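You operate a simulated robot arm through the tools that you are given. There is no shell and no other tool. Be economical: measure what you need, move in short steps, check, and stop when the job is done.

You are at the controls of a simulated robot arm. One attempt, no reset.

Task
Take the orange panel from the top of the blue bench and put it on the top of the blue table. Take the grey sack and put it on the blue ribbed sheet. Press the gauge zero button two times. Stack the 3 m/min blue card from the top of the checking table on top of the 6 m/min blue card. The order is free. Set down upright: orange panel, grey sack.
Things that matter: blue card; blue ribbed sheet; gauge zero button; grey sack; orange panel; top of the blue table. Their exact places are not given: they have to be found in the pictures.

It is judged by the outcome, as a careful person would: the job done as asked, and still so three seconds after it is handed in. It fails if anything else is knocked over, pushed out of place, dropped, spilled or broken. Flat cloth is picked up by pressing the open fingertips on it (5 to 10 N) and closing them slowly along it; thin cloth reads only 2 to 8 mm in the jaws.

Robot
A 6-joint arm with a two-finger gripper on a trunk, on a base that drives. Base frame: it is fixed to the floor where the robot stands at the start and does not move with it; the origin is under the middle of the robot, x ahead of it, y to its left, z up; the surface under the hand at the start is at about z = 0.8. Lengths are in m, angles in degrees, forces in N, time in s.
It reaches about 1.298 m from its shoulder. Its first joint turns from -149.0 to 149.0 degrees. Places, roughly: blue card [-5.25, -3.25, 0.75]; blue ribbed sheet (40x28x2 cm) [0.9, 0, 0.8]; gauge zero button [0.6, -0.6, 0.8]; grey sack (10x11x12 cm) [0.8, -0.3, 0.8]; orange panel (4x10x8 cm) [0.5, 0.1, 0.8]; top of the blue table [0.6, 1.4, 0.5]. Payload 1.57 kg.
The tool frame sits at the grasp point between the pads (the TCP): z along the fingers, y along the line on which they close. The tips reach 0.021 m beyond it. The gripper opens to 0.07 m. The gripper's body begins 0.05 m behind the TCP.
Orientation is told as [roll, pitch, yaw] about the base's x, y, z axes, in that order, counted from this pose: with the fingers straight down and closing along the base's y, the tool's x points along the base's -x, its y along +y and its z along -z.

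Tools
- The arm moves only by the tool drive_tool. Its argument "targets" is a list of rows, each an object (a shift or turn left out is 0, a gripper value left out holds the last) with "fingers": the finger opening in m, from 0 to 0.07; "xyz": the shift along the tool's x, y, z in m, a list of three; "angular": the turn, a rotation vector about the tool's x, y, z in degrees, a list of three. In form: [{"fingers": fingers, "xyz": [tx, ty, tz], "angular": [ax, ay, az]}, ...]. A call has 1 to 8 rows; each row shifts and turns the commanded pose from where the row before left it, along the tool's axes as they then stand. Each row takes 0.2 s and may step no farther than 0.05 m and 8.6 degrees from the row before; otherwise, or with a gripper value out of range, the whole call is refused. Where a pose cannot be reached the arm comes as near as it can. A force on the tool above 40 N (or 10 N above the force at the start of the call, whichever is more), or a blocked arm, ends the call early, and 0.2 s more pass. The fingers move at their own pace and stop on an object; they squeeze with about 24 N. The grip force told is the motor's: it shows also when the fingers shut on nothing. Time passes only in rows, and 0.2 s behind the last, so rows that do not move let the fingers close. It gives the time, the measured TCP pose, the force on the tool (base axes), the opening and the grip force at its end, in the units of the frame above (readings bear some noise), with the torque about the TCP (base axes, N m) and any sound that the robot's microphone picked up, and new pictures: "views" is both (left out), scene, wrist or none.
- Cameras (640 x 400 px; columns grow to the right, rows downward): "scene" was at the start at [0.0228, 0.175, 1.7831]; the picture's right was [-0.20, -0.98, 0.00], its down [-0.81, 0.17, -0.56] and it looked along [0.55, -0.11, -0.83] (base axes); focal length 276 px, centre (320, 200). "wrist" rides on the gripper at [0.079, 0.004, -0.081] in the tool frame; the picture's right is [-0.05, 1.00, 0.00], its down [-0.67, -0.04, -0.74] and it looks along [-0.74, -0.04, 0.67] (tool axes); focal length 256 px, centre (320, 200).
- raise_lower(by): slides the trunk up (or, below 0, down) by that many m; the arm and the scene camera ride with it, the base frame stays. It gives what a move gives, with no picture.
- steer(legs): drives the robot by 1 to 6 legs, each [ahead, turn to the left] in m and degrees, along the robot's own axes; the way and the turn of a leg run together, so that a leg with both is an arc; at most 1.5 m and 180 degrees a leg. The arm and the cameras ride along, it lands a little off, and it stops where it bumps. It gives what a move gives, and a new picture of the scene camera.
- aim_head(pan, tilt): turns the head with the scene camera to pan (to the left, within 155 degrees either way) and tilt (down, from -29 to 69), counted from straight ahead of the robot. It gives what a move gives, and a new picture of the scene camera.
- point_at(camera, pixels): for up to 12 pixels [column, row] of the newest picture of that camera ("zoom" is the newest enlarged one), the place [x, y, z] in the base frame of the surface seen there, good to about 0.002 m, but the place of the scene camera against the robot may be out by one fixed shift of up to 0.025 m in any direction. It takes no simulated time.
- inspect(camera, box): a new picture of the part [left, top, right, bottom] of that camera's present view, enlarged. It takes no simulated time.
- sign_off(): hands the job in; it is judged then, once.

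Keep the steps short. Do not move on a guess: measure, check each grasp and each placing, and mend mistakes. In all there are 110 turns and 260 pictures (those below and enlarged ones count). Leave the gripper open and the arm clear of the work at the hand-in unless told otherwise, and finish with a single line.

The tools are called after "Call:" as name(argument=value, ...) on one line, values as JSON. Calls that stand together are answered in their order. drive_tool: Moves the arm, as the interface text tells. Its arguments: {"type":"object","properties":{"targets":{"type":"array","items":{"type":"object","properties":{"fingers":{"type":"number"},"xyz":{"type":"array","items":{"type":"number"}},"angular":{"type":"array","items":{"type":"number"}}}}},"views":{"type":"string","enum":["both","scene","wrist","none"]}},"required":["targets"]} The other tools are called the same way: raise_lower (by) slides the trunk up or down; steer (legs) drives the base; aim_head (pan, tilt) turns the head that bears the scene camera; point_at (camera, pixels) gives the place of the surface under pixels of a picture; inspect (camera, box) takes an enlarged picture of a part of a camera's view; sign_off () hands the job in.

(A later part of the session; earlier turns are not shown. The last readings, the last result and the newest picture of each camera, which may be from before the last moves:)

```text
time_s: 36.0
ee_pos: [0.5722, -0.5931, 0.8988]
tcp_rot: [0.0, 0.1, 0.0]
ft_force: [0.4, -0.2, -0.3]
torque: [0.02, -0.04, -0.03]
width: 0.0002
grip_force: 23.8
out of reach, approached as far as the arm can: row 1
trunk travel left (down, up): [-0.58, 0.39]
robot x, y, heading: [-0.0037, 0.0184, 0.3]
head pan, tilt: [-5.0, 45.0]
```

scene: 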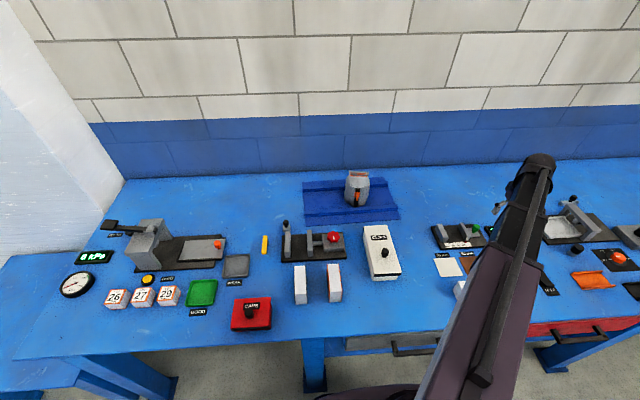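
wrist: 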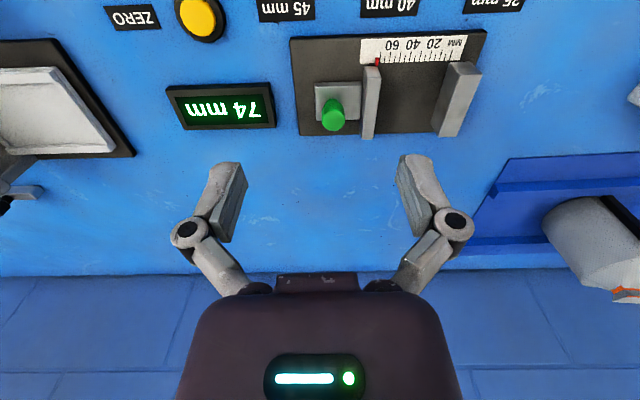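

The arm has no vertical travel of its own; the trunk does the pressing. Lower to just over the button.

Call:
raise_lower(by=-0.062)

Call:
raise_lower(by=-0.005)

Call:
inspect(camera="wrist", box=[160, 0, 480, 200])

```text
time_s: 37.0
ee_pos: [0.5723, -0.5938, 0.836]
tcp_rot: [0.0, 0.0, -0.1]
ft_force: [-0.6, -0.4, 0.3]
torque: [-0.03, 0.01, -0.01]
width: 0.0
grip_force: 23.8
trunk travel left (down, up): [-0.518, 0.452]
robot x, y, heading: [-0.0006, 0.0191, 0.1]
head pan, tilt: [-5.0, 45.0]
```

```text
time_s: 37.5
ee_pos: [0.571, -0.5937, 0.8321]
tcp_rot: [0.1, 0.0, -0.1]
ft_force: [0.3, 0.1, 1.5]
torque: [0.0, -0.01, 0.0]
width: 0.0001
grip_force: 24.3
trunk travel left (down, up): [-0.513, 0.457]
robot x, y, heading: [0.0002, 0.0197, -0.2]
head pan, tilt: [-5.0, 45.0]
```

```text
2.00 times, centred on (320, 100) of wrist
```

zoom: 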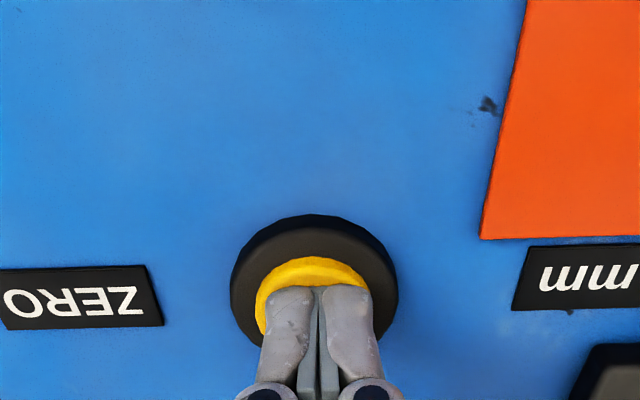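

Contact just beginning (1.5 N). Press 2 mm further at a time, listening for a click.

Call:
raise_lower(by=-0.002)

Call:
raise_lower(by=-0.001)

```text
time_s: 38.0
ee_pos: [0.5711, -0.5939, 0.8294]
tcp_rot: [0.1, 0.0, 0.0]
ft_force: [0.7, -0.9, 3.7]
torque: [-0.01, -0.01, -0.01]
width: 0.0059
grip_force: 28.7
trunk travel left (down, up): [-0.511, 0.459]
robot x, y, heading: [-0.0008, 0.0178, 0.2]
head pan, tilt: [-5.0, 45.0]
heard: click
```

```text
time_s: 38.6
ee_pos: [0.5723, -0.5934, 0.8292]
tcp_rot: [0.0, 0.0, 0.0]
ft_force: [0.6, -0.8, 4.4]
torque: [-0.01, -0.02, 0.0]
width: 0.0059
grip_force: 28.2
trunk travel left (down, up): [-0.51, 0.46]
robot x, y, heading: [0.0003, 0.0192, -0.0]
head pan, tilt: [-5.0, 45.0]
```

One click heard. Release by 12 mm, then press again.

Call:
raise_lower(by=0.012)

Call:
raise_lower(by=-0.009)

Call:
raise_lower(by=-0.0025)

```text
time_s: 39.2
ee_pos: [0.5716, -0.5934, 0.8403]
tcp_rot: [0.0, 0.0, 0.0]
ft_force: [-0.1, 0.0, 0.4]
torque: [-0.02, 0.02, -0.03]
width: 0.0
grip_force: 28.3
trunk travel left (down, up): [-0.522, 0.448]
robot x, y, heading: [0.0005, 0.017, 0.1]
head pan, tilt: [-5.0, 45.0]
```

```text
time_s: 39.7
ee_pos: [0.5717, -0.5932, 0.8317]
tcp_rot: [0.0, 0.1, 0.1]
ft_force: [0.2, 0.2, 1.9]
torque: [0.02, 0.01, 0.04]
width: 0.0
grip_force: 28.7
trunk travel left (down, up): [-0.513, 0.457]
robot x, y, heading: [-0.0004, 0.0181, 0.2]
head pan, tilt: [-5.0, 45.0]
heard: click
```

```text
time_s: 40.3
ee_pos: [0.5717, -0.5931, 0.83]
tcp_rot: [0.0, 0.1, 0.0]
ft_force: [0.8, -1.0, 3.9]
torque: [-0.03, 0.01, 0.0]
width: 0.0058
grip_force: 28.7
trunk travel left (down, up): [-0.51, 0.46]
robot x, y, heading: [0.001, 0.0214, 0.1]
head pan, tilt: [-5.0, 45.0]
```

Second click heard: two presses in all. Rise straight up and check the display.

Call:
raise_lower(by=0.19)

Call:
drive_tool(targets=[{"fingers": 0.07}, {}, {}], views="both")

```text
time_s: 42.3
ee_pos: [0.5712, -0.5939, 1.0203]
tcp_rot: [0.0, 0.0, 0.0]
ft_force: [-0.2, -0.7, -0.5]
torque: [-0.02, -0.01, -0.01]
width: 0.0
grip_force: 28.1
trunk travel left (down, up): [-0.7, 0.27]
robot x, y, heading: [-0.0022, 0.0262, 0.2]
head pan, tilt: [-5.0, 45.0]
```

```text
time_s: 43.1
ee_pos: [0.5722, -0.5934, 1.0191]
tcp_rot: [0.1, 0.1, 0.0]
ft_force: [0.0, 0.2, 0.2]
torque: [-0.03, 0.01, 0.01]
width: 0.07
grip_force: 0.0
trunk travel left (down, up): [-0.7, 0.27]
robot x, y, heading: [0.0007, 0.0205, 0.1]
head pan, tilt: [-5.0, 45.0]
```

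scene: 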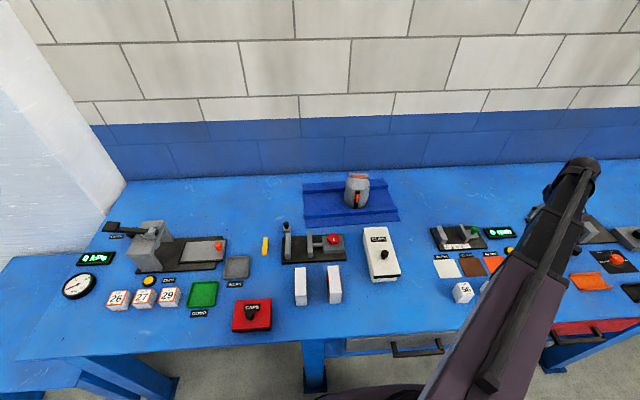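
wrist: 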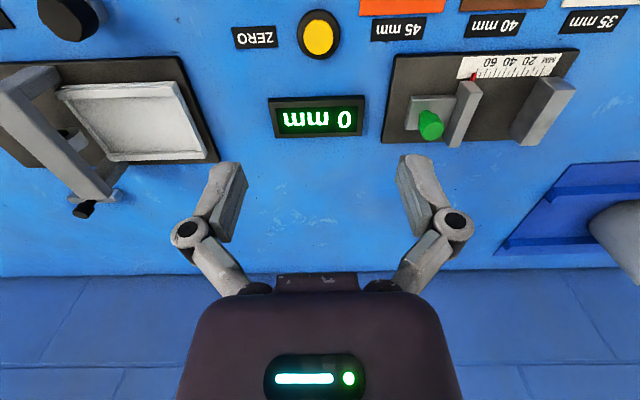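

Display reads 0 mm. Now go left over to the orange panel near (0.515,0.10).

Call:
drive_tool(targets=[{"xyz": [0.005, 0.048, 0]}, {"xyz": [0.005, 0.048, 0]}, {"xyz": [0.005, 0.048, 0]}, {"xyz": [0.005, 0.048, 0]}, {"xyz": [0.005, 0.048, 0]}, {"xyz": [0.005, 0.048, 0]}, {"xyz": [0.005, 0.048, 0]}, {"xyz": [0.005, 0.048, 0]}], views="none")

Call:
drive_tool(targets=[{"xyz": [0.006, 0.049, 0]}, {"xyz": [0.006, 0.049, 0]}, {"xyz": [0.006, 0.049, 0]}, {"xyz": [0.006, 0.049, 0]}, {"xyz": [0.006, 0.049, 0]}, {"xyz": [0.006, 0.049, 0]}], views="both")

```text
time_s: 44.9
ee_pos: [0.5313, -0.208, 1.0197]
tcp_rot: [-0.1, -0.1, 0.0]
ft_force: [0.4, 0.1, -0.4]
torque: [0.06, 0.01, -0.03]
width: 0.0702
grip_force: 0.0
trunk travel left (down, up): [-0.7, 0.27]
robot x, y, heading: [0.0026, 0.0189, 0.3]
head pan, tilt: [-5.0, 45.0]
```

```text
time_s: 46.3
ee_pos: [0.5338, 0.081, 1.0199]
tcp_rot: [0.0, 0.1, 0.0]
ft_force: [-0.4, 0.8, -0.2]
torque: [0.02, 0.0, 0.02]
width: 0.0702
grip_force: 0.0
out of reach, approached as far as the arm can: row 3, 4, 5
trunk travel left (down, up): [-0.7, 0.27]
robot x, y, heading: [0.0014, 0.0193, -0.3]
head pan, tilt: [-5.0, 45.0]
```

scene: 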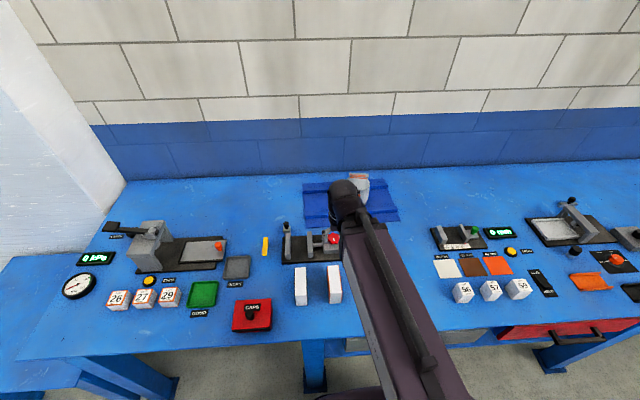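
wrist: 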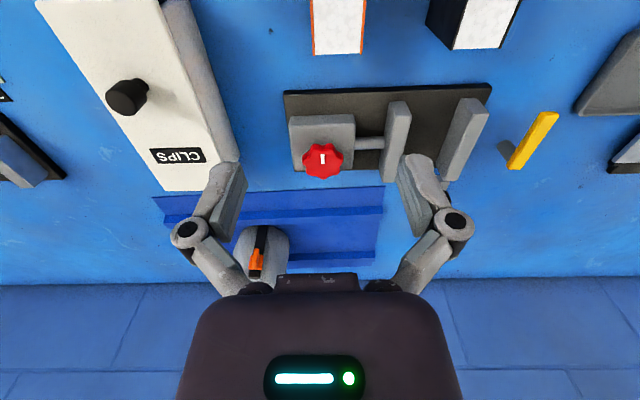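

The panel's front edge shows at wrist (335,30). Measuring it; the arm is near its inner reach limit here.

Call:
point_at(camera="wrist", pixels=[[318, 4], [338, 4], [362, 4], [318, 45], [338, 48], [358, 48], [338, 20]])

Call:
inspect(camera="scene", box=[280, 240, 360, 320])

Call:
point_at(camera="scene", pixels=[[328, 266], [339, 265], [329, 292], [341, 291], [334, 278], [334, 300]])

```text
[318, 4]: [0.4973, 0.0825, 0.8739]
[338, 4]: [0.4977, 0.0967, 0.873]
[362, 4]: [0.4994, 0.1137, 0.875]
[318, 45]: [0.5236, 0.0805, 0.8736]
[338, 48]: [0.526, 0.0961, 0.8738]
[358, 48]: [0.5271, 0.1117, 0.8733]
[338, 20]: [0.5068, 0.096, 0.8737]
```

```text
5.00 times, centred on (320, 280) of scene
```

zoom: 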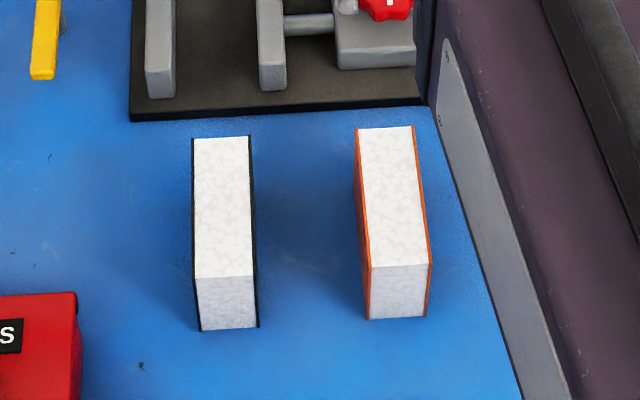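

```text
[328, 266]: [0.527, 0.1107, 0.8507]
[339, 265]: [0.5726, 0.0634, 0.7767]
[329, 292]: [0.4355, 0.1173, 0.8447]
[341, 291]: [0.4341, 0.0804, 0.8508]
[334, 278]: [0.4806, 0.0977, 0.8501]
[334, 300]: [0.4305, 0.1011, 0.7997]
```

Panel: x 0.428–0.528, centre y≈0.097, top z 0.874, 36 mm thick. It's inside the arm's minimum reach, so I back the base 0.15 m.

Call:
steer(legs=[[-0.15, 0]])

Call:
aim_head(pan=50, tilt=40)

```text
time_s: 47.9
ee_pos: [0.3839, 0.0806, 1.0183]
tcp_rot: [0.0, 0.0, 0.0]
ft_force: [0.6, 0.0, -0.1]
torque: [0.0, -0.02, -0.02]
width: 0.0705
grip_force: 0.0
trunk travel left (down, up): [-0.7, 0.27]
robot x, y, heading: [-0.1493, 0.0182, -0.4]
head pan, tilt: [-5.0, 45.0]
```

scene: 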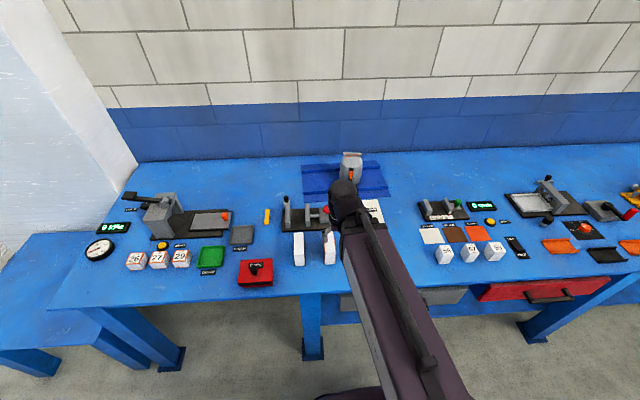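

```text
time_s: 49.1
ee_pos: [0.3851, 0.0815, 1.0191]
tcp_rot: [0.0, 0.0, -0.1]
ft_force: [-0.1, -0.2, 0.3]
torque: [0.04, -0.01, 0.0]
width: 0.0701
grip_force: 0.0
trunk travel left (down, up): [-0.7, 0.27]
robot x, y, heading: [-0.148, 0.0166, 0.1]
head pan, tilt: [50.0, 40.0]
```

scene: 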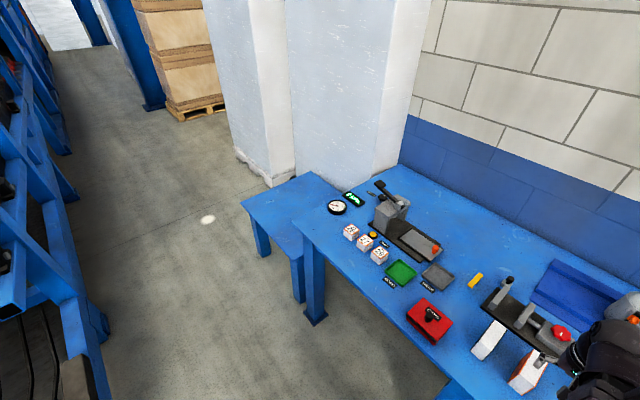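

The low blue table is at (290,210). I measure it, and move the arm over the panel.

Call:
point_at(camera="scene", pixels=[[245, 204], [308, 175], [300, 255], [285, 205], [297, 220], [318, 185], [280, 222], [296, 248]])

Call:
drive_tool(targets=[{"xyz": [-0.032, 0.005, 0]}, {"xyz": [-0.032, 0.005, 0]}, {"xyz": [-0.03, 0.0055, 0]}, {}], views="wrist")

```text
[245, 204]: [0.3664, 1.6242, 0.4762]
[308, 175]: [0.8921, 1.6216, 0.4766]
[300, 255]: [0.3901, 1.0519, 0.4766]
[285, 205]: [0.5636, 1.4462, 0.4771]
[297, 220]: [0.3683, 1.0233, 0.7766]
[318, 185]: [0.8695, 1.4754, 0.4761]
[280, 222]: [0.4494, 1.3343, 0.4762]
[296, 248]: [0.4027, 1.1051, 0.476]
```

```text
time_s: 50.1
ee_pos: [0.4783, 0.0968, 1.019]
tcp_rot: [0.1, 0.1, 0.0]
ft_force: [0.0, 0.8, 0.6]
torque: [-0.02, -0.01, 0.0]
width: 0.0697
grip_force: 0.0
trunk travel left (down, up): [-0.7, 0.27]
robot x, y, heading: [-0.1488, 0.0205, -0.2]
head pan, tilt: [50.0, 40.0]
```

wrist: 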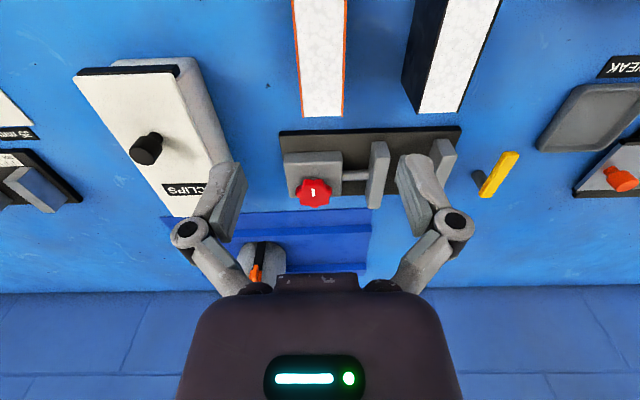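

Call:
point_at(camera="wrist", pixels=[[303, 112], [342, 112], [296, 10], [346, 10], [320, 112], [322, 10], [303, 118], [435, 108], [423, 108]])

Call:
inspect(camera="wrist", box=[250, 0, 420, 130])

```text
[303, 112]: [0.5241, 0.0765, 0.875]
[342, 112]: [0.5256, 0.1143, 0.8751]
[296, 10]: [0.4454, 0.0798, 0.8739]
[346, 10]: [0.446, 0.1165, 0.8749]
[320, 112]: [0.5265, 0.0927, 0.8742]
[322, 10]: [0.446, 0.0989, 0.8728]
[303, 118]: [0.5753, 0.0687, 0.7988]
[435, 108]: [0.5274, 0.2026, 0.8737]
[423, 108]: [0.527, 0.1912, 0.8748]
```

```text
3.08 times, centred on (335, 65) of wrist
```

zoom: 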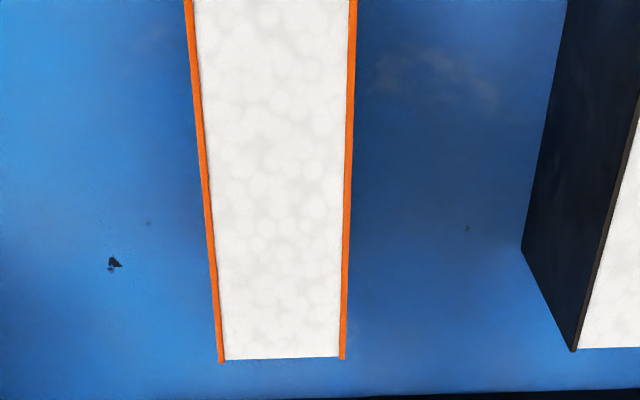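

The panel lies at yaw ≈ -2°, centred y≈0.097 at x 0.478. Turn 2° and lower to grasp at z≈0.842.

Call:
drive_tool(targets=[{"angular": [0, 0, 2]}, {}], views="none")

Call:
raise_lower(by=-0.115)

Call:
inspect(camera="wrist", box=[160, 0, 480, 200])

```text
time_s: 50.7
ee_pos: [0.48, 0.0956, 1.02]
tcp_rot: [0.0, 0.1, -2.0]
ft_force: [-0.3, 0.3, -0.5]
torque: [0.01, 0.01, -0.01]
width: 0.07
grip_force: 0.1
trunk travel left (down, up): [-0.7, 0.27]
robot x, y, heading: [-0.1503, 0.0214, 0.1]
head pan, tilt: [50.0, 40.0]
```

```text
time_s: 52.2
ee_pos: [0.4798, 0.0961, 0.904]
tcp_rot: [0.0, 0.1, -2.0]
ft_force: [-0.1, 0.5, -0.1]
torque: [0.0, 0.03, -0.01]
width: 0.0698
grip_force: 0.1
trunk travel left (down, up): [-0.585, 0.385]
robot x, y, heading: [-0.1505, 0.0196, -0.2]
head pan, tilt: [50.0, 40.0]
```

```text
2.00 times, centred on (320, 100) of wrist
```

zoom: 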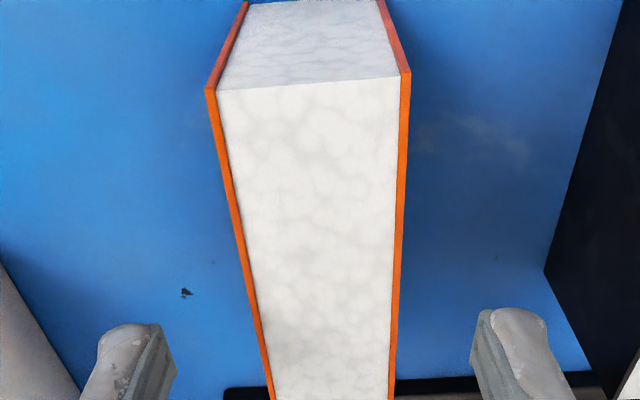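

Call:
point_at(camera="zoom", pixels=[[212, 95], [405, 82], [245, 250], [398, 250], [268, 380], [392, 380]])

```text
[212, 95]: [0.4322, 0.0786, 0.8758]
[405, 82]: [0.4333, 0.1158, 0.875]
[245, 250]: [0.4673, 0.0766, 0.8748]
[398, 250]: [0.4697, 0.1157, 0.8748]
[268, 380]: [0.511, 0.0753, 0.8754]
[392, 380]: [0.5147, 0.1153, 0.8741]
```

Aligned. Lower 0.063 m and close.

Call:
raise_lower(by=-0.063)

Call:
drive_tool(targets=[{"fingers": 0.05}, {"fingers": 0.04}, {"fingers": 0.02}, {"fingers": 0.02}, {}], views="wrist")

```text
time_s: 53.2
ee_pos: [0.4788, 0.0963, 0.8414]
tcp_rot: [0.0, 0.1, -2.0]
ft_force: [0.9, 0.5, -0.1]
torque: [0.03, 0.0, -0.03]
width: 0.07
grip_force: 0.1
trunk travel left (down, up): [-0.522, 0.448]
robot x, y, heading: [-0.1486, 0.0188, 0.0]
head pan, tilt: [50.0, 40.0]
```

```text
time_s: 54.4
ee_pos: [0.4792, 0.0965, 0.84]
tcp_rot: [-0.1, 0.0, -2.0]
ft_force: [2.4, 1.3, 5.2]
torque: [0.04, -0.04, 0.09]
width: 0.0394
grip_force: 23.0
trunk travel left (down, up): [-0.522, 0.448]
robot x, y, heading: [-0.1465, 0.0186, -0.0]
head pan, tilt: [50.0, 40.0]
```

wrist: 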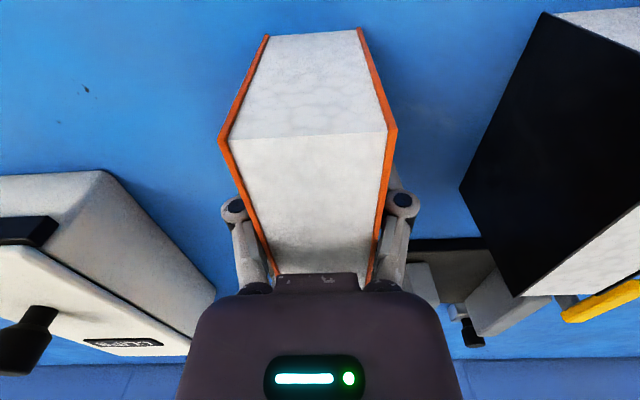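

Gripped at 39.4 mm. Test-lift 2 cm, then up to clear everything.

Call:
raise_lower(by=0.02)

Call:
raise_lower(by=0.16)

Call:
drive_tool(targets=[{}], views="wrist")

```text
time_s: 55.1
ee_pos: [0.4795, 0.0965, 0.8617]
tcp_rot: [0.0, 0.1, -2.0]
ft_force: [0.6, 0.2, -0.4]
torque: [0.0, 0.02, -0.02]
width: 0.0395
grip_force: 24.3
trunk travel left (down, up): [-0.542, 0.428]
robot x, y, heading: [-0.1472, 0.019, 0.2]
head pan, tilt: [50.0, 40.0]
```

```text
time_s: 56.9
ee_pos: [0.4792, 0.096, 1.0205]
tcp_rot: [0.0, 0.2, -2.0]
ft_force: [0.1, -0.9, -0.6]
torque: [0.0, 0.01, 0.0]
width: 0.0394
grip_force: 23.5
trunk travel left (down, up): [-0.702, 0.268]
robot x, y, heading: [-0.1496, 0.0192, 0.1]
head pan, tilt: [50.0, 40.0]
```

```text
time_s: 57.3
ee_pos: [0.4788, 0.0955, 1.0217]
tcp_rot: [0.1, 0.1, -2.1]
ft_force: [-0.1, -0.5, -0.5]
torque: [-0.01, -0.03, 0.03]
width: 0.0396
grip_force: 23.8
trunk travel left (down, up): [-0.702, 0.268]
robot x, y, heading: [-0.1485, 0.0197, -0.0]
head pan, tilt: [50.0, 40.0]
```

wrist: 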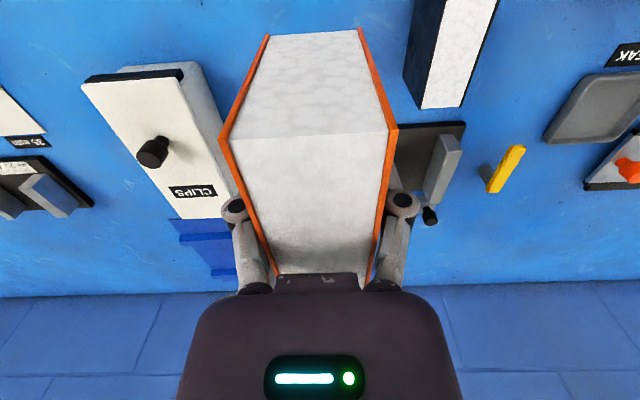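

Held firmly. Before driving to the table I check the aisle to the left for clearance.

Call:
aim_head(pan=95, tilt=35)

Call:
point_at(camera="scene", pixels=[[100, 200], [150, 300], [200, 150], [250, 250], [300, 300], [350, 200], [400, 300], [500, 300], [320, 380], [60, 350]])

```text
time_s: 58.4
ee_pos: [0.479, 0.0956, 1.0205]
tcp_rot: [0.1, 0.1, -2.0]
ft_force: [-0.5, -0.4, -0.8]
torque: [0.01, 0.0, 0.02]
width: 0.0395
grip_force: 24.0
trunk travel left (down, up): [-0.702, 0.268]
robot x, y, heading: [-0.1501, 0.0184, 0.1]
head pan, tilt: [95.0, 35.0]
```

scene: 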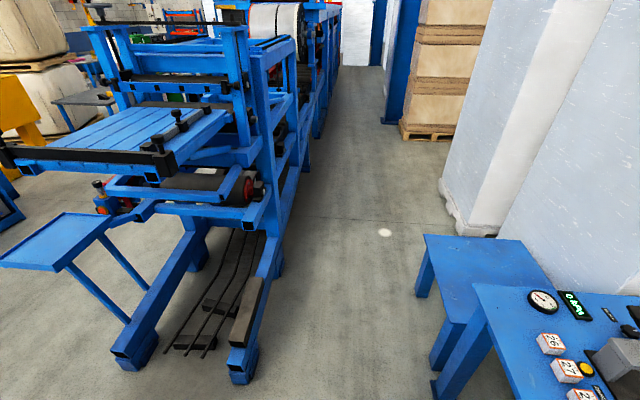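

```text
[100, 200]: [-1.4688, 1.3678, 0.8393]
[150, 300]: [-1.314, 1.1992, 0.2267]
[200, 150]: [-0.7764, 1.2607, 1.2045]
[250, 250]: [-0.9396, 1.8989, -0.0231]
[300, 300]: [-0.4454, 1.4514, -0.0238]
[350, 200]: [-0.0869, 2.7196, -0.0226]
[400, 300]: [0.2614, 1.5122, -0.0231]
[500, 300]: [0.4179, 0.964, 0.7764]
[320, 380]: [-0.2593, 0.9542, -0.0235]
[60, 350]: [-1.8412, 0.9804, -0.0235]
```

The aisle runs x≈-0.55…0.38 beside the machine. I check the white column's position since the arm may sweep near it.

Call:
point_at(camera="scene", pixels=[[445, 160], [448, 200], [460, 232], [500, 180], [490, 235], [540, 240], [280, 150], [265, 200], [290, 90], [250, 375], [310, 60], [400, 130]])

```text
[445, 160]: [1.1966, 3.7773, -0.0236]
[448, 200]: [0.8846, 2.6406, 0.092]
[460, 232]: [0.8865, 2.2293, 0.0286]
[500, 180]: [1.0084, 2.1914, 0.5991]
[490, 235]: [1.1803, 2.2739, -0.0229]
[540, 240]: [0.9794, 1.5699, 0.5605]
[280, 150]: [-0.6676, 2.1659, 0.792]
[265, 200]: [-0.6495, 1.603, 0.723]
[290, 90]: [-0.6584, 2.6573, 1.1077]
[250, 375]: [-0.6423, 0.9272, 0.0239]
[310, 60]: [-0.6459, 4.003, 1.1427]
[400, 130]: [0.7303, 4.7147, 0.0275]
```

Clear: walls start at x≥0.88. Turn left, drive 1.33 m up the aisle.

Call:
steer(legs=[[0, 90], [1.33, 0]])

```text
time_s: 72.2
ee_pos: [-0.1763, 1.9704, 1.021]
tcp_rot: [0.0, 0.1, 86.1]
ft_force: [-0.4, 0.2, -1.1]
torque: [-0.01, -0.02, -0.01]
width: 0.0394
grip_force: 24.1
trunk travel left (down, up): [-0.702, 0.268]
robot x, y, heading: [-0.1196, 1.3422, 88.4]
head pan, tilt: [95.0, 35.0]
```

scene: 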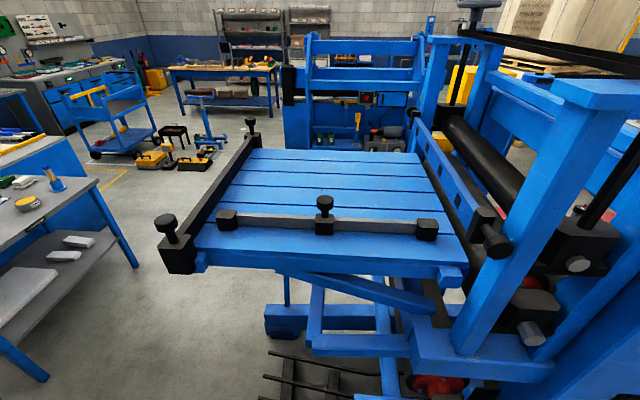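

Now turn right to face the table and look down at it.

Call:
steer(legs=[[0, -88]])

Call:
aim_head(pan=-3, tilt=52)

```text
time_s: 78.1
ee_pos: [0.5075, 1.428, 1.0209]
tcp_rot: [0.0, 0.0, -1.0]
ft_force: [-0.1, 0.1, -0.4]
torque: [-0.02, 0.0, 0.02]
width: 0.0395
grip_force: 24.0
trunk travel left (down, up): [-0.702, 0.268]
robot x, y, heading: [-0.1178, 1.3166, 1.5]
head pan, tilt: [95.0, 35.0]
```

scene: 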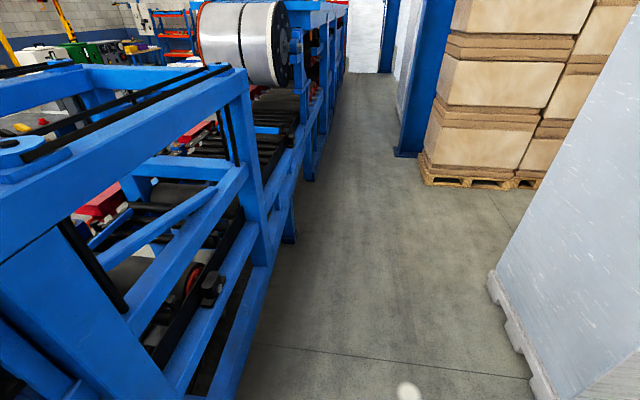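

```text
time_s: 79.9
ee_pos: [0.5076, 1.4288, 1.0206]
tcp_rot: [0.0, 0.1, -1.0]
ft_force: [0.6, 1.1, -1.8]
torque: [0.02, 0.02, 0.0]
width: 0.0391
grip_force: 24.0
trunk travel left (down, up): [-0.702, 0.268]
robot x, y, heading: [-0.119, 1.3156, 1.4]
head pan, tilt: [-3.0, 52.0]
```

scene: 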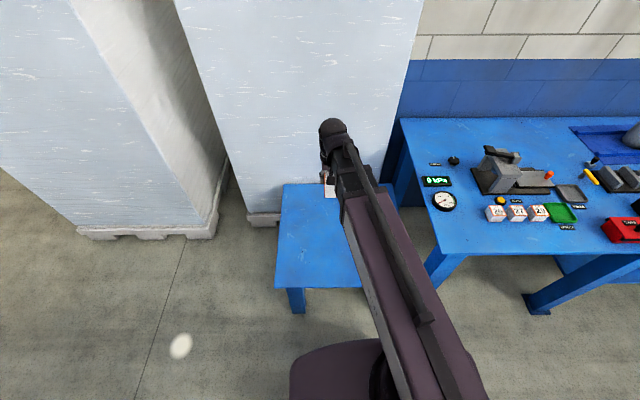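

TCP is over the table at (0.508,1.429). Move in 7 cm, then lower in stages to the top at z≈0.50.

Call:
drive_tool(targets=[{"xyz": [-0.035, -0.01, 0]}, {"xyz": [-0.035, -0.01, 0]}, {}], views="wrist")

Call:
raise_lower(by=-0.42)

Call:
inspect(camera="wrist", box=[0, 0, 640, 400])

```text
time_s: 80.7
ee_pos: [0.5752, 1.4063, 1.0204]
tcp_rot: [0.1, 0.0, -1.1]
ft_force: [-0.3, -0.6, -1.4]
torque: [0.02, 0.0, -0.01]
width: 0.0394
grip_force: 23.9
trunk travel left (down, up): [-0.702, 0.268]
robot x, y, heading: [-0.1199, 1.3128, 1.5]
head pan, tilt: [-3.0, 52.0]
```

wrist: 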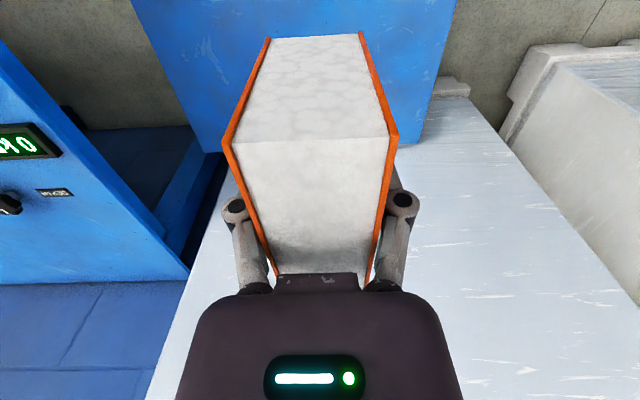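

```text
refused: -0.42 is not a number from -0.4 to 0.4
```

```text
1.00 times, centred on (320, 200) of wrist (not enlarged: the box is as wide or as high as the picture)
```

zoom: 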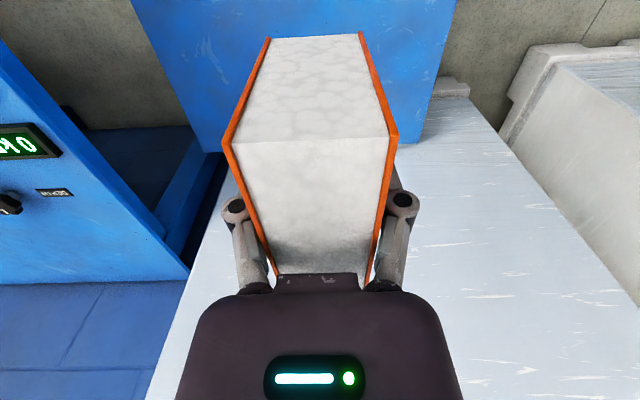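

Call:
point_at(camera="wrist", pixels=[[200, 60], [220, 148], [420, 100], [425, 140], [440, 60], [300, 15], [140, 10]])

Call:
raise_lower(by=-0.38)

Call:
inspect(camera="wrist", box=[100, 0, 540, 280])

```text
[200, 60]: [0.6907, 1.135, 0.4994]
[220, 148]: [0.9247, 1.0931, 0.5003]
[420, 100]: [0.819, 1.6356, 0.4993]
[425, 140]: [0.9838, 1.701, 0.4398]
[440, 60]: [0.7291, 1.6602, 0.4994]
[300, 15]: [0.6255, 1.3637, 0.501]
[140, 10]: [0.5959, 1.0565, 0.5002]
```

```text
time_s: 84.3
ee_pos: [0.5774, 1.4069, 0.6414]
tcp_rot: [0.0, 0.1, -1.1]
ft_force: [-0.7, -0.3, -1.3]
torque: [0.01, -0.01, 0.0]
width: 0.0392
grip_force: 24.0
trunk travel left (down, up): [-0.322, 0.648]
robot x, y, heading: [-0.1195, 1.3111, 1.3]
head pan, tilt: [-3.0, 52.0]
```

```text
1.43 times, centred on (320, 140) of wrist
```

zoom: 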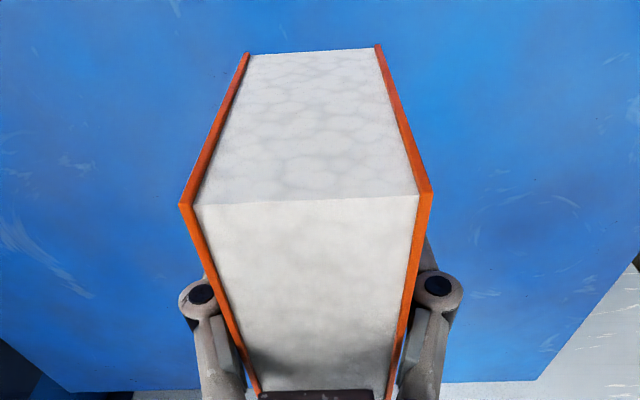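

Table top z=0.50; panel bottom is 0.04 below the TCP. Lower 0.096 m, then creep.

Call:
raise_lower(by=-0.097)

Call:
raise_lower(by=-0.003)

Call:
raise_lower(by=-0.001)

```text
time_s: 85.6
ee_pos: [0.5773, 1.4075, 0.5433]
tcp_rot: [0.1, 0.0, -1.1]
ft_force: [0.2, 0.2, -0.8]
torque: [0.02, 0.03, 0.01]
width: 0.0394
grip_force: 23.9
trunk travel left (down, up): [-0.225, 0.745]
robot x, y, heading: [-0.1191, 1.3143, 1.3]
head pan, tilt: [-3.0, 52.0]
```

```text
time_s: 86.2
ee_pos: [0.577, 1.4068, 0.5428]
tcp_rot: [0.0, 0.0, -1.1]
ft_force: [0.5, 0.1, 3.5]
torque: [0.0, -0.13, -0.01]
width: 0.0391
grip_force: 24.3
trunk travel left (down, up): [-0.222, 0.748]
robot x, y, heading: [-0.1162, 1.3165, 1.5]
head pan, tilt: [-3.0, 52.0]
```

```text
time_s: 86.7
ee_pos: [0.5761, 1.4067, 0.5411]
tcp_rot: [0.0, 0.0, -1.1]
ft_force: [4.0, 0.5, 17.9]
torque: [0.01, -0.06, 0.03]
width: 0.0397
grip_force: 24.1
trunk travel left (down, up): [-0.221, 0.749]
robot x, y, heading: [-0.1173, 1.3117, 1.3]
head pan, tilt: [-3.0, 52.0]
```

Firm contact; ease 1 mm up, open, and rise.

Call:
raise_lower(by=0.001)

Call:
drive_tool(targets=[{"fingers": 0.045}, {"fingers": 0.055}, {"fingers": 0.07}, {}], views="none")

Call:
raise_lower(by=0.15)

Call:
inspect(camera="wrist", box=[100, 0, 540, 280])

```text
time_s: 87.2
ee_pos: [0.5754, 1.4075, 0.5406]
tcp_rot: [0.0, 0.0, -1.0]
ft_force: [2.2, 0.3, 4.4]
torque: [0.02, -0.36, -0.03]
width: 0.0393
grip_force: 23.9
trunk travel left (down, up): [-0.222, 0.748]
robot x, y, heading: [-0.1185, 1.3125, 1.5]
head pan, tilt: [-3.0, 52.0]
```

```text
time_s: 88.2
ee_pos: [0.5763, 1.4073, 0.5403]
tcp_rot: [0.0, 0.2, -1.1]
ft_force: [-0.4, 0.6, -0.3]
torque: [-0.02, 0.01, 0.0]
width: 0.07
grip_force: 0.1
trunk travel left (down, up): [-0.222, 0.748]
robot x, y, heading: [-0.1179, 1.3149, 1.6]
head pan, tilt: [-3.0, 52.0]
```

```text
time_s: 89.9
ee_pos: [0.576, 1.4072, 0.6912]
tcp_rot: [0.0, 0.1, -1.1]
ft_force: [0.5, -0.3, 0.3]
torque: [0.0, -0.01, -0.01]
width: 0.0701
grip_force: 0.0
trunk travel left (down, up): [-0.372, 0.598]
robot x, y, heading: [-0.1195, 1.3109, 1.5]
head pan, tilt: [-3.0, 52.0]
```

```text
1.43 times, centred on (320, 140) of wrist
```

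zoom: 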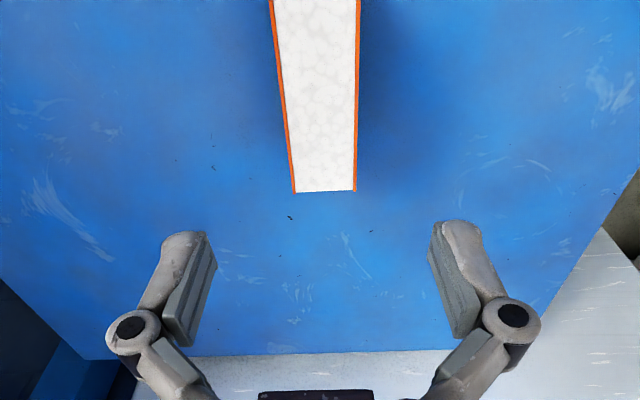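

Panel stands upright on the table. Raise the arm to travel height and look behind for the checking table.

Call:
raise_lower(by=0.4)

Call:
drive_tool(targets=[{"xyz": [0.045, 0, 0]}, {"xyz": [0.045, 0, 0]}], views="none")

Call:
aim_head(pan=-145, tilt=20)

Call:
aim_head(pan=150, tilt=20)

```text
time_s: 93.8
ee_pos: [0.5759, 1.4077, 1.0906]
tcp_rot: [0.0, 0.1, -1.1]
ft_force: [0.7, 0.5, 0.1]
torque: [-0.03, 0.02, -0.01]
width: 0.0699
grip_force: 0.0
trunk travel left (down, up): [-0.772, 0.198]
robot x, y, heading: [-0.1178, 1.318, 1.3]
head pan, tilt: [-3.0, 52.0]
```

```text
time_s: 94.4
ee_pos: [0.4846, 1.4085, 1.092]
tcp_rot: [0.0, 0.0, -1.2]
ft_force: [0.2, -0.1, -0.1]
torque: [0.01, -0.01, 0.0]
width: 0.07
grip_force: 0.2
trunk travel left (down, up): [-0.772, 0.198]
robot x, y, heading: [-0.1151, 1.3141, 1.5]
head pan, tilt: [-3.0, 52.0]
```

```text
time_s: 96.6
ee_pos: [0.4862, 1.4076, 1.092]
tcp_rot: [0.0, 0.1, -1.1]
ft_force: [0.2, -0.5, 0.0]
torque: [-0.01, 0.02, 0.01]
width: 0.0699
grip_force: 0.0
trunk travel left (down, up): [-0.772, 0.198]
robot x, y, heading: [-0.1173, 1.3129, 1.3]
head pan, tilt: [-145.0, 20.0]
```

scene: 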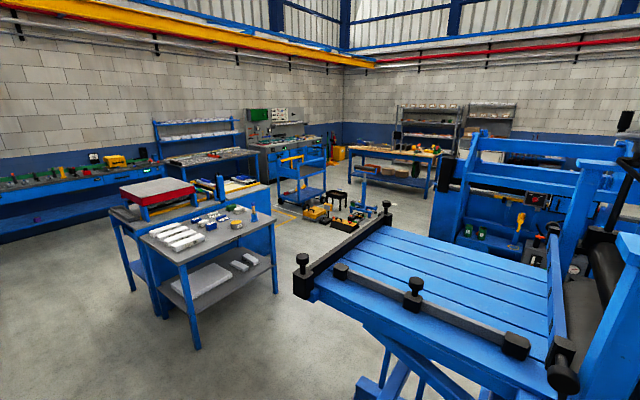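

```text
time_s: 100.6
ee_pos: [0.4858, 1.4087, 1.0912]
tcp_rot: [0.0, 0.1, -1.1]
ft_force: [0.0, -0.6, -0.3]
torque: [0.0, 0.01, 0.01]
width: 0.0698
grip_force: 0.1
trunk travel left (down, up): [-0.772, 0.198]
robot x, y, heading: [-0.1177, 1.3129, 1.4]
head pan, tilt: [150.0, 20.0]
```

scene: 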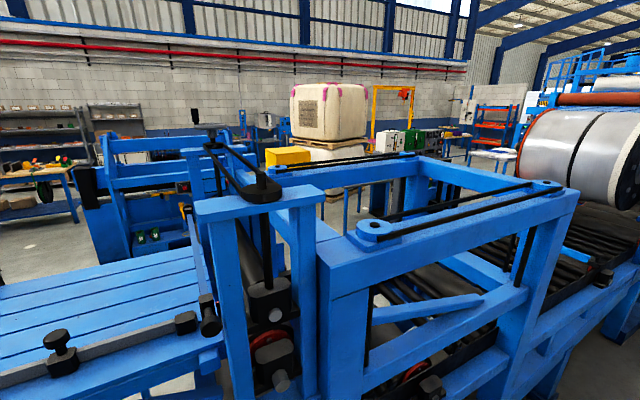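

I measure where the tables in the previous direction are; return the head there.

Call:
aim_head(pan=-145, tilt=20)

Call:
point_at(camera="scene", pixels=[[145, 237], [275, 215], [180, 350], [120, 215], [240, 180], [395, 155], [350, 150], [435, 160], [280, 143], [210, 155], [300, 290], [330, 220]])

Call:
inspect(camera="scene", box=[90, 90, 450, 310])

```text
time_s: 104.7
ee_pos: [0.4859, 1.4103, 1.0915]
tcp_rot: [0.0, 0.1, -1.0]
ft_force: [0.9, -0.6, 0.2]
torque: [0.01, -0.01, 0.04]
width: 0.0702
grip_force: 0.0
trunk travel left (down, up): [-0.772, 0.198]
robot x, y, heading: [-0.1189, 1.3143, 1.3]
head pan, tilt: [-145.0, 20.0]
```

scene: 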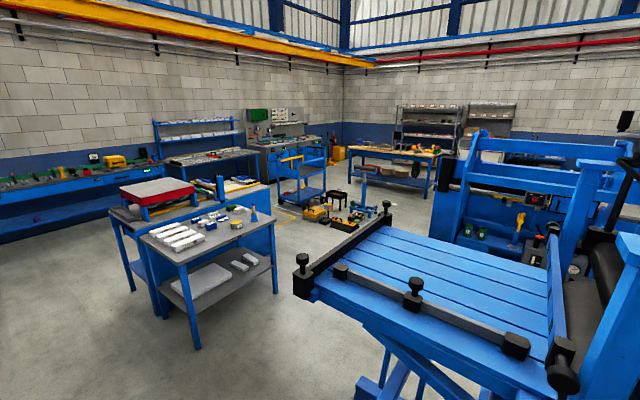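

```text
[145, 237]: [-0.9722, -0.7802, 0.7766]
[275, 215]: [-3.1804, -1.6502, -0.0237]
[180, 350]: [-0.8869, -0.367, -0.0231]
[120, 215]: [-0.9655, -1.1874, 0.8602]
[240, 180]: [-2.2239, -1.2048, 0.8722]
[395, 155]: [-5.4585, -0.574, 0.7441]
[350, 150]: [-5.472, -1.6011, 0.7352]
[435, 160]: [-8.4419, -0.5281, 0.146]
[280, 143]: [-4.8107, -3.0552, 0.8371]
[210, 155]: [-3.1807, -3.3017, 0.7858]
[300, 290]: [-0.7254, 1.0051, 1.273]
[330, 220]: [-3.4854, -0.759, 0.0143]
```

```text
1.78 times, centred on (270, 200) of scene
```

zoom: 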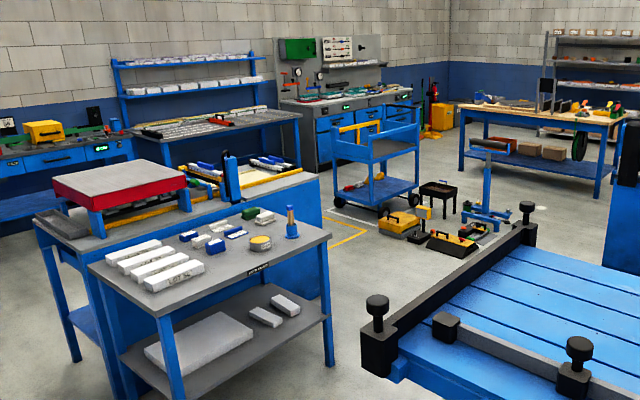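

The checking table near (-5.25,-3.25) appears to be the grey gauge station with the pegboard at the far wall. I drive in stages: back down the aisle, turn to face -x, and look ahead.

Call:
steer(legs=[[0, -91.4], [1.05, 0], [0, -90]])

Call:
aim_head(pan=5, tilt=25)

```text
time_s: 122.7
ee_pos: [-0.7239, 0.1838, 1.091]
tcp_rot: [-0.1, 0.1, 177.8]
ft_force: [0.3, -0.5, 0.0]
torque: [0.01, 0.01, -0.01]
width: 0.0699
grip_force: 0.0
trunk travel left (down, up): [-0.772, 0.198]
robot x, y, heading: [-0.1172, 0.302, -179.0]
head pan, tilt: [-145.0, 20.0]
```

scene: 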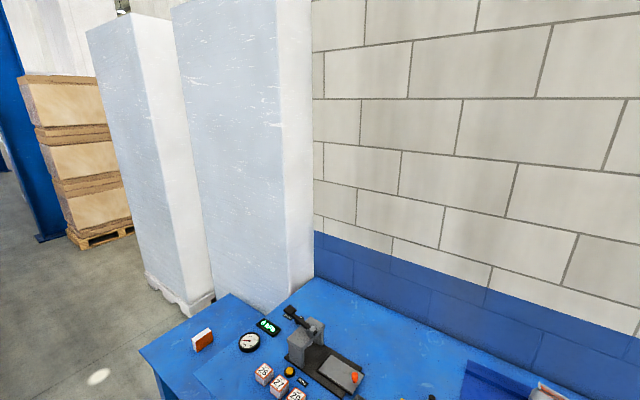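

```text
time_s: 125.0
ee_pos: [-0.7248, 0.1832, 1.0908]
tcp_rot: [0.0, 0.1, 177.8]
ft_force: [0.1, 0.1, 0.4]
torque: [0.03, 0.02, -0.02]
width: 0.0701
grip_force: 0.0
trunk travel left (down, up): [-0.772, 0.198]
robot x, y, heading: [-0.1195, 0.3018, -179.4]
head pan, tilt: [5.0, 25.0]
```

scene: 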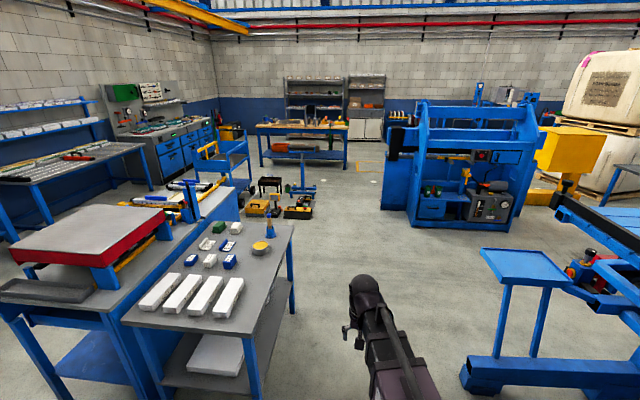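

Obstacles measured for the route.

Call:
point_at(camera="scene", pixels=[[295, 225], [288, 305], [475, 385], [485, 250], [310, 215], [300, 190], [318, 200], [385, 210], [412, 225], [252, 210], [150, 190], [215, 160]])

Call:
inspect(camera="scene", box=[90, 70, 400, 240])

```text
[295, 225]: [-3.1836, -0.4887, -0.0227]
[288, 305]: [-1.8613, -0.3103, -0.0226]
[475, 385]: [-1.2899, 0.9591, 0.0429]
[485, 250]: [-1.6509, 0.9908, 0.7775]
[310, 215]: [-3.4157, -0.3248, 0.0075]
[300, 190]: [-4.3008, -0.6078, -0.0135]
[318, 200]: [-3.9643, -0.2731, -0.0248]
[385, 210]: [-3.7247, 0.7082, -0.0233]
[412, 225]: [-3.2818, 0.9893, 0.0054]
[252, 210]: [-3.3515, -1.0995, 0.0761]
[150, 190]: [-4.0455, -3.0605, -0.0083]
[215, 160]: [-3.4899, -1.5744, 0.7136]
```

```text
2.06 times, centred on (245, 155) of scene
```

zoom: 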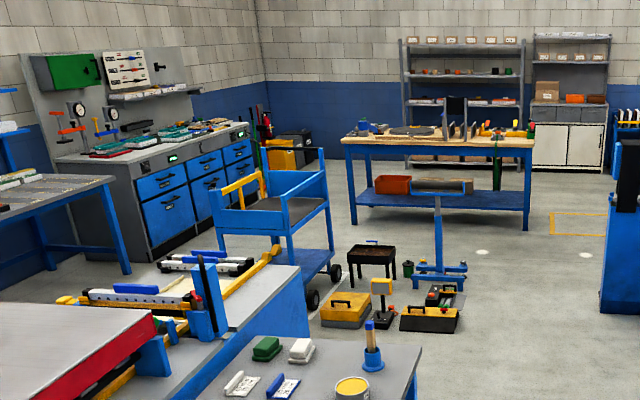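

Call:
point_at(camera="zoom", pixels=[[312, 300], [335, 270], [222, 230], [325, 160], [355, 222], [525, 235], [345, 145], [530, 145], [410, 300], [400, 330], [465, 290], [370, 320]])

Call:
point_at(camera="zoom", pixels=[[120, 130], [245, 122], [150, 260], [250, 195], [200, 240], [600, 300], [440, 280], [290, 170], [245, 210], [300, 125]])

```text
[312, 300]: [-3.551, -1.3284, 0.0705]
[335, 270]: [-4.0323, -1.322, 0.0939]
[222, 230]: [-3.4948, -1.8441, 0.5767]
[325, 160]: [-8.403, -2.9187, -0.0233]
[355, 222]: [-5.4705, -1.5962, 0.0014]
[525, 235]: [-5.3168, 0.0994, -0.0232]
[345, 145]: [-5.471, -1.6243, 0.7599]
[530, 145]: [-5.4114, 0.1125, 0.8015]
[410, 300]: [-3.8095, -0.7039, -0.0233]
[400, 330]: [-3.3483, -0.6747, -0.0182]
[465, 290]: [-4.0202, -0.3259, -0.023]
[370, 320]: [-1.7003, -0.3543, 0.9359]
```

```text
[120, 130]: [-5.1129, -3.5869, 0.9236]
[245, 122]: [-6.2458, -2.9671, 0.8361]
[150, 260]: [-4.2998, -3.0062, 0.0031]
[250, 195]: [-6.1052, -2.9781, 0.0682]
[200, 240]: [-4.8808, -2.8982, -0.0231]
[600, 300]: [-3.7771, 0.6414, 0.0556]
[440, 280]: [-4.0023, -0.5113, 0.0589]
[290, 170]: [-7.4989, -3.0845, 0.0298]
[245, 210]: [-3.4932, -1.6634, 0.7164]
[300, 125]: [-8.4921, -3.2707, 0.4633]
```

Route: corridor y≈0.22 to x≈-4.85, then down between the trolley and wood table to y≈-2.2. Raise the trunk for clearance and drive the first 3 m.

Call:
raise_lower(by=0.19)

Call:
steer(legs=[[1.5, 0], [1.5, 0]])

```text
time_s: 127.1
ee_pos: [-0.7245, 0.1828, 1.2811]
tcp_rot: [0.0, 0.2, 177.9]
ft_force: [0.4, -0.5, 0.8]
torque: [0.0, 0.01, 0.02]
width: 0.07
grip_force: 0.0
trunk travel left (down, up): [-0.962, 0.008]
robot x, y, heading: [-0.1157, 0.3055, -179.3]
head pan, tilt: [5.0, 25.0]
```

```text
time_s: 144.9
ee_pos: [-3.7025, 0.1152, 1.2792]
tcp_rot: [0.0, 0.0, 178.3]
ft_force: [1.2, -1.3, -0.1]
torque: [0.03, 0.01, 0.02]
width: 0.07
grip_force: 0.1
trunk travel left (down, up): [-0.962, 0.008]
robot x, y, heading: [-3.0982, 0.2382, -178.9]
head pan, tilt: [5.0, 25.0]
```

scene: 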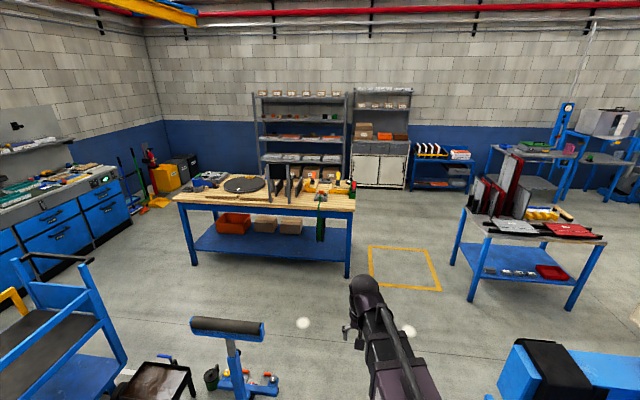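

Call:
point_at(camera="scene", pixels=[[225, 330], [265, 375], [165, 360], [125, 365], [95, 270], [194, 262], [348, 275], [130, 240], [60, 300], [110, 170], [20, 215], [215, 380]])

Call:
inspect(camera="scene", box=[0, 100, 160, 260])

```text
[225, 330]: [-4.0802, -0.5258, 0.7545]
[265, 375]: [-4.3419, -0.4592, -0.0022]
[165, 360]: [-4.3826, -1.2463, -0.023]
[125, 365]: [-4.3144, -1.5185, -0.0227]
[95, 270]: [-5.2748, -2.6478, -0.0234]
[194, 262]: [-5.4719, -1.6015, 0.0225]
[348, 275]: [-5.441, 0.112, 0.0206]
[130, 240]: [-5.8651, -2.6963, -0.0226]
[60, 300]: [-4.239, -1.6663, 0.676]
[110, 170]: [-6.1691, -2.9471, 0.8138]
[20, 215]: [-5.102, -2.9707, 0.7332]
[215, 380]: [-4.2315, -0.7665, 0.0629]
```

```text
2.50 times, centred on (80, 180) of scene
```

zoom: 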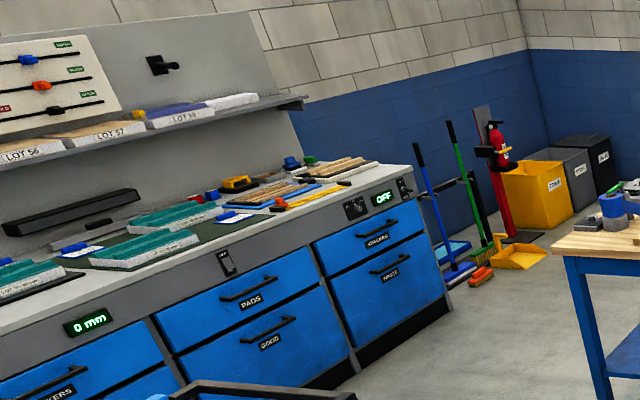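

Corridor between x=-4.38 and -5.44; I drive to x≈-4.91, turn left 90°, then stop to check.

Call:
steer(legs=[[1.3, 0], [0.51, 0], [0, 89]])

```text
time_s: 161.8
ee_pos: [-4.8143, -0.3964, 1.2816]
tcp_rot: [0.1, 0.1, -93.0]
ft_force: [-0.3, -0.2, 0.0]
torque: [0.0, -0.04, 0.01]
width: 0.0699
grip_force: 0.0
trunk travel left (down, up): [-0.962, 0.008]
robot x, y, heading: [-4.885, 0.211, -90.7]
head pan, tilt: [5.0, 25.0]
```

scene: 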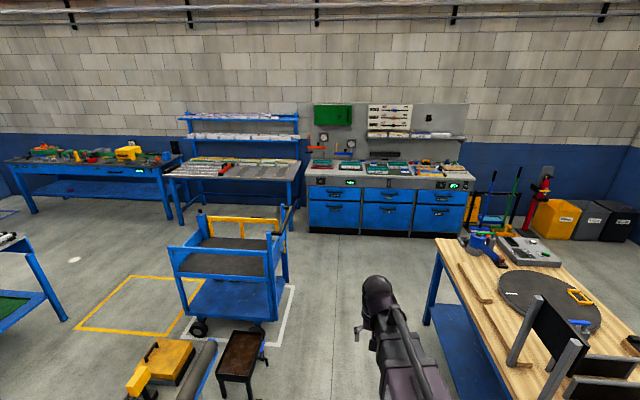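

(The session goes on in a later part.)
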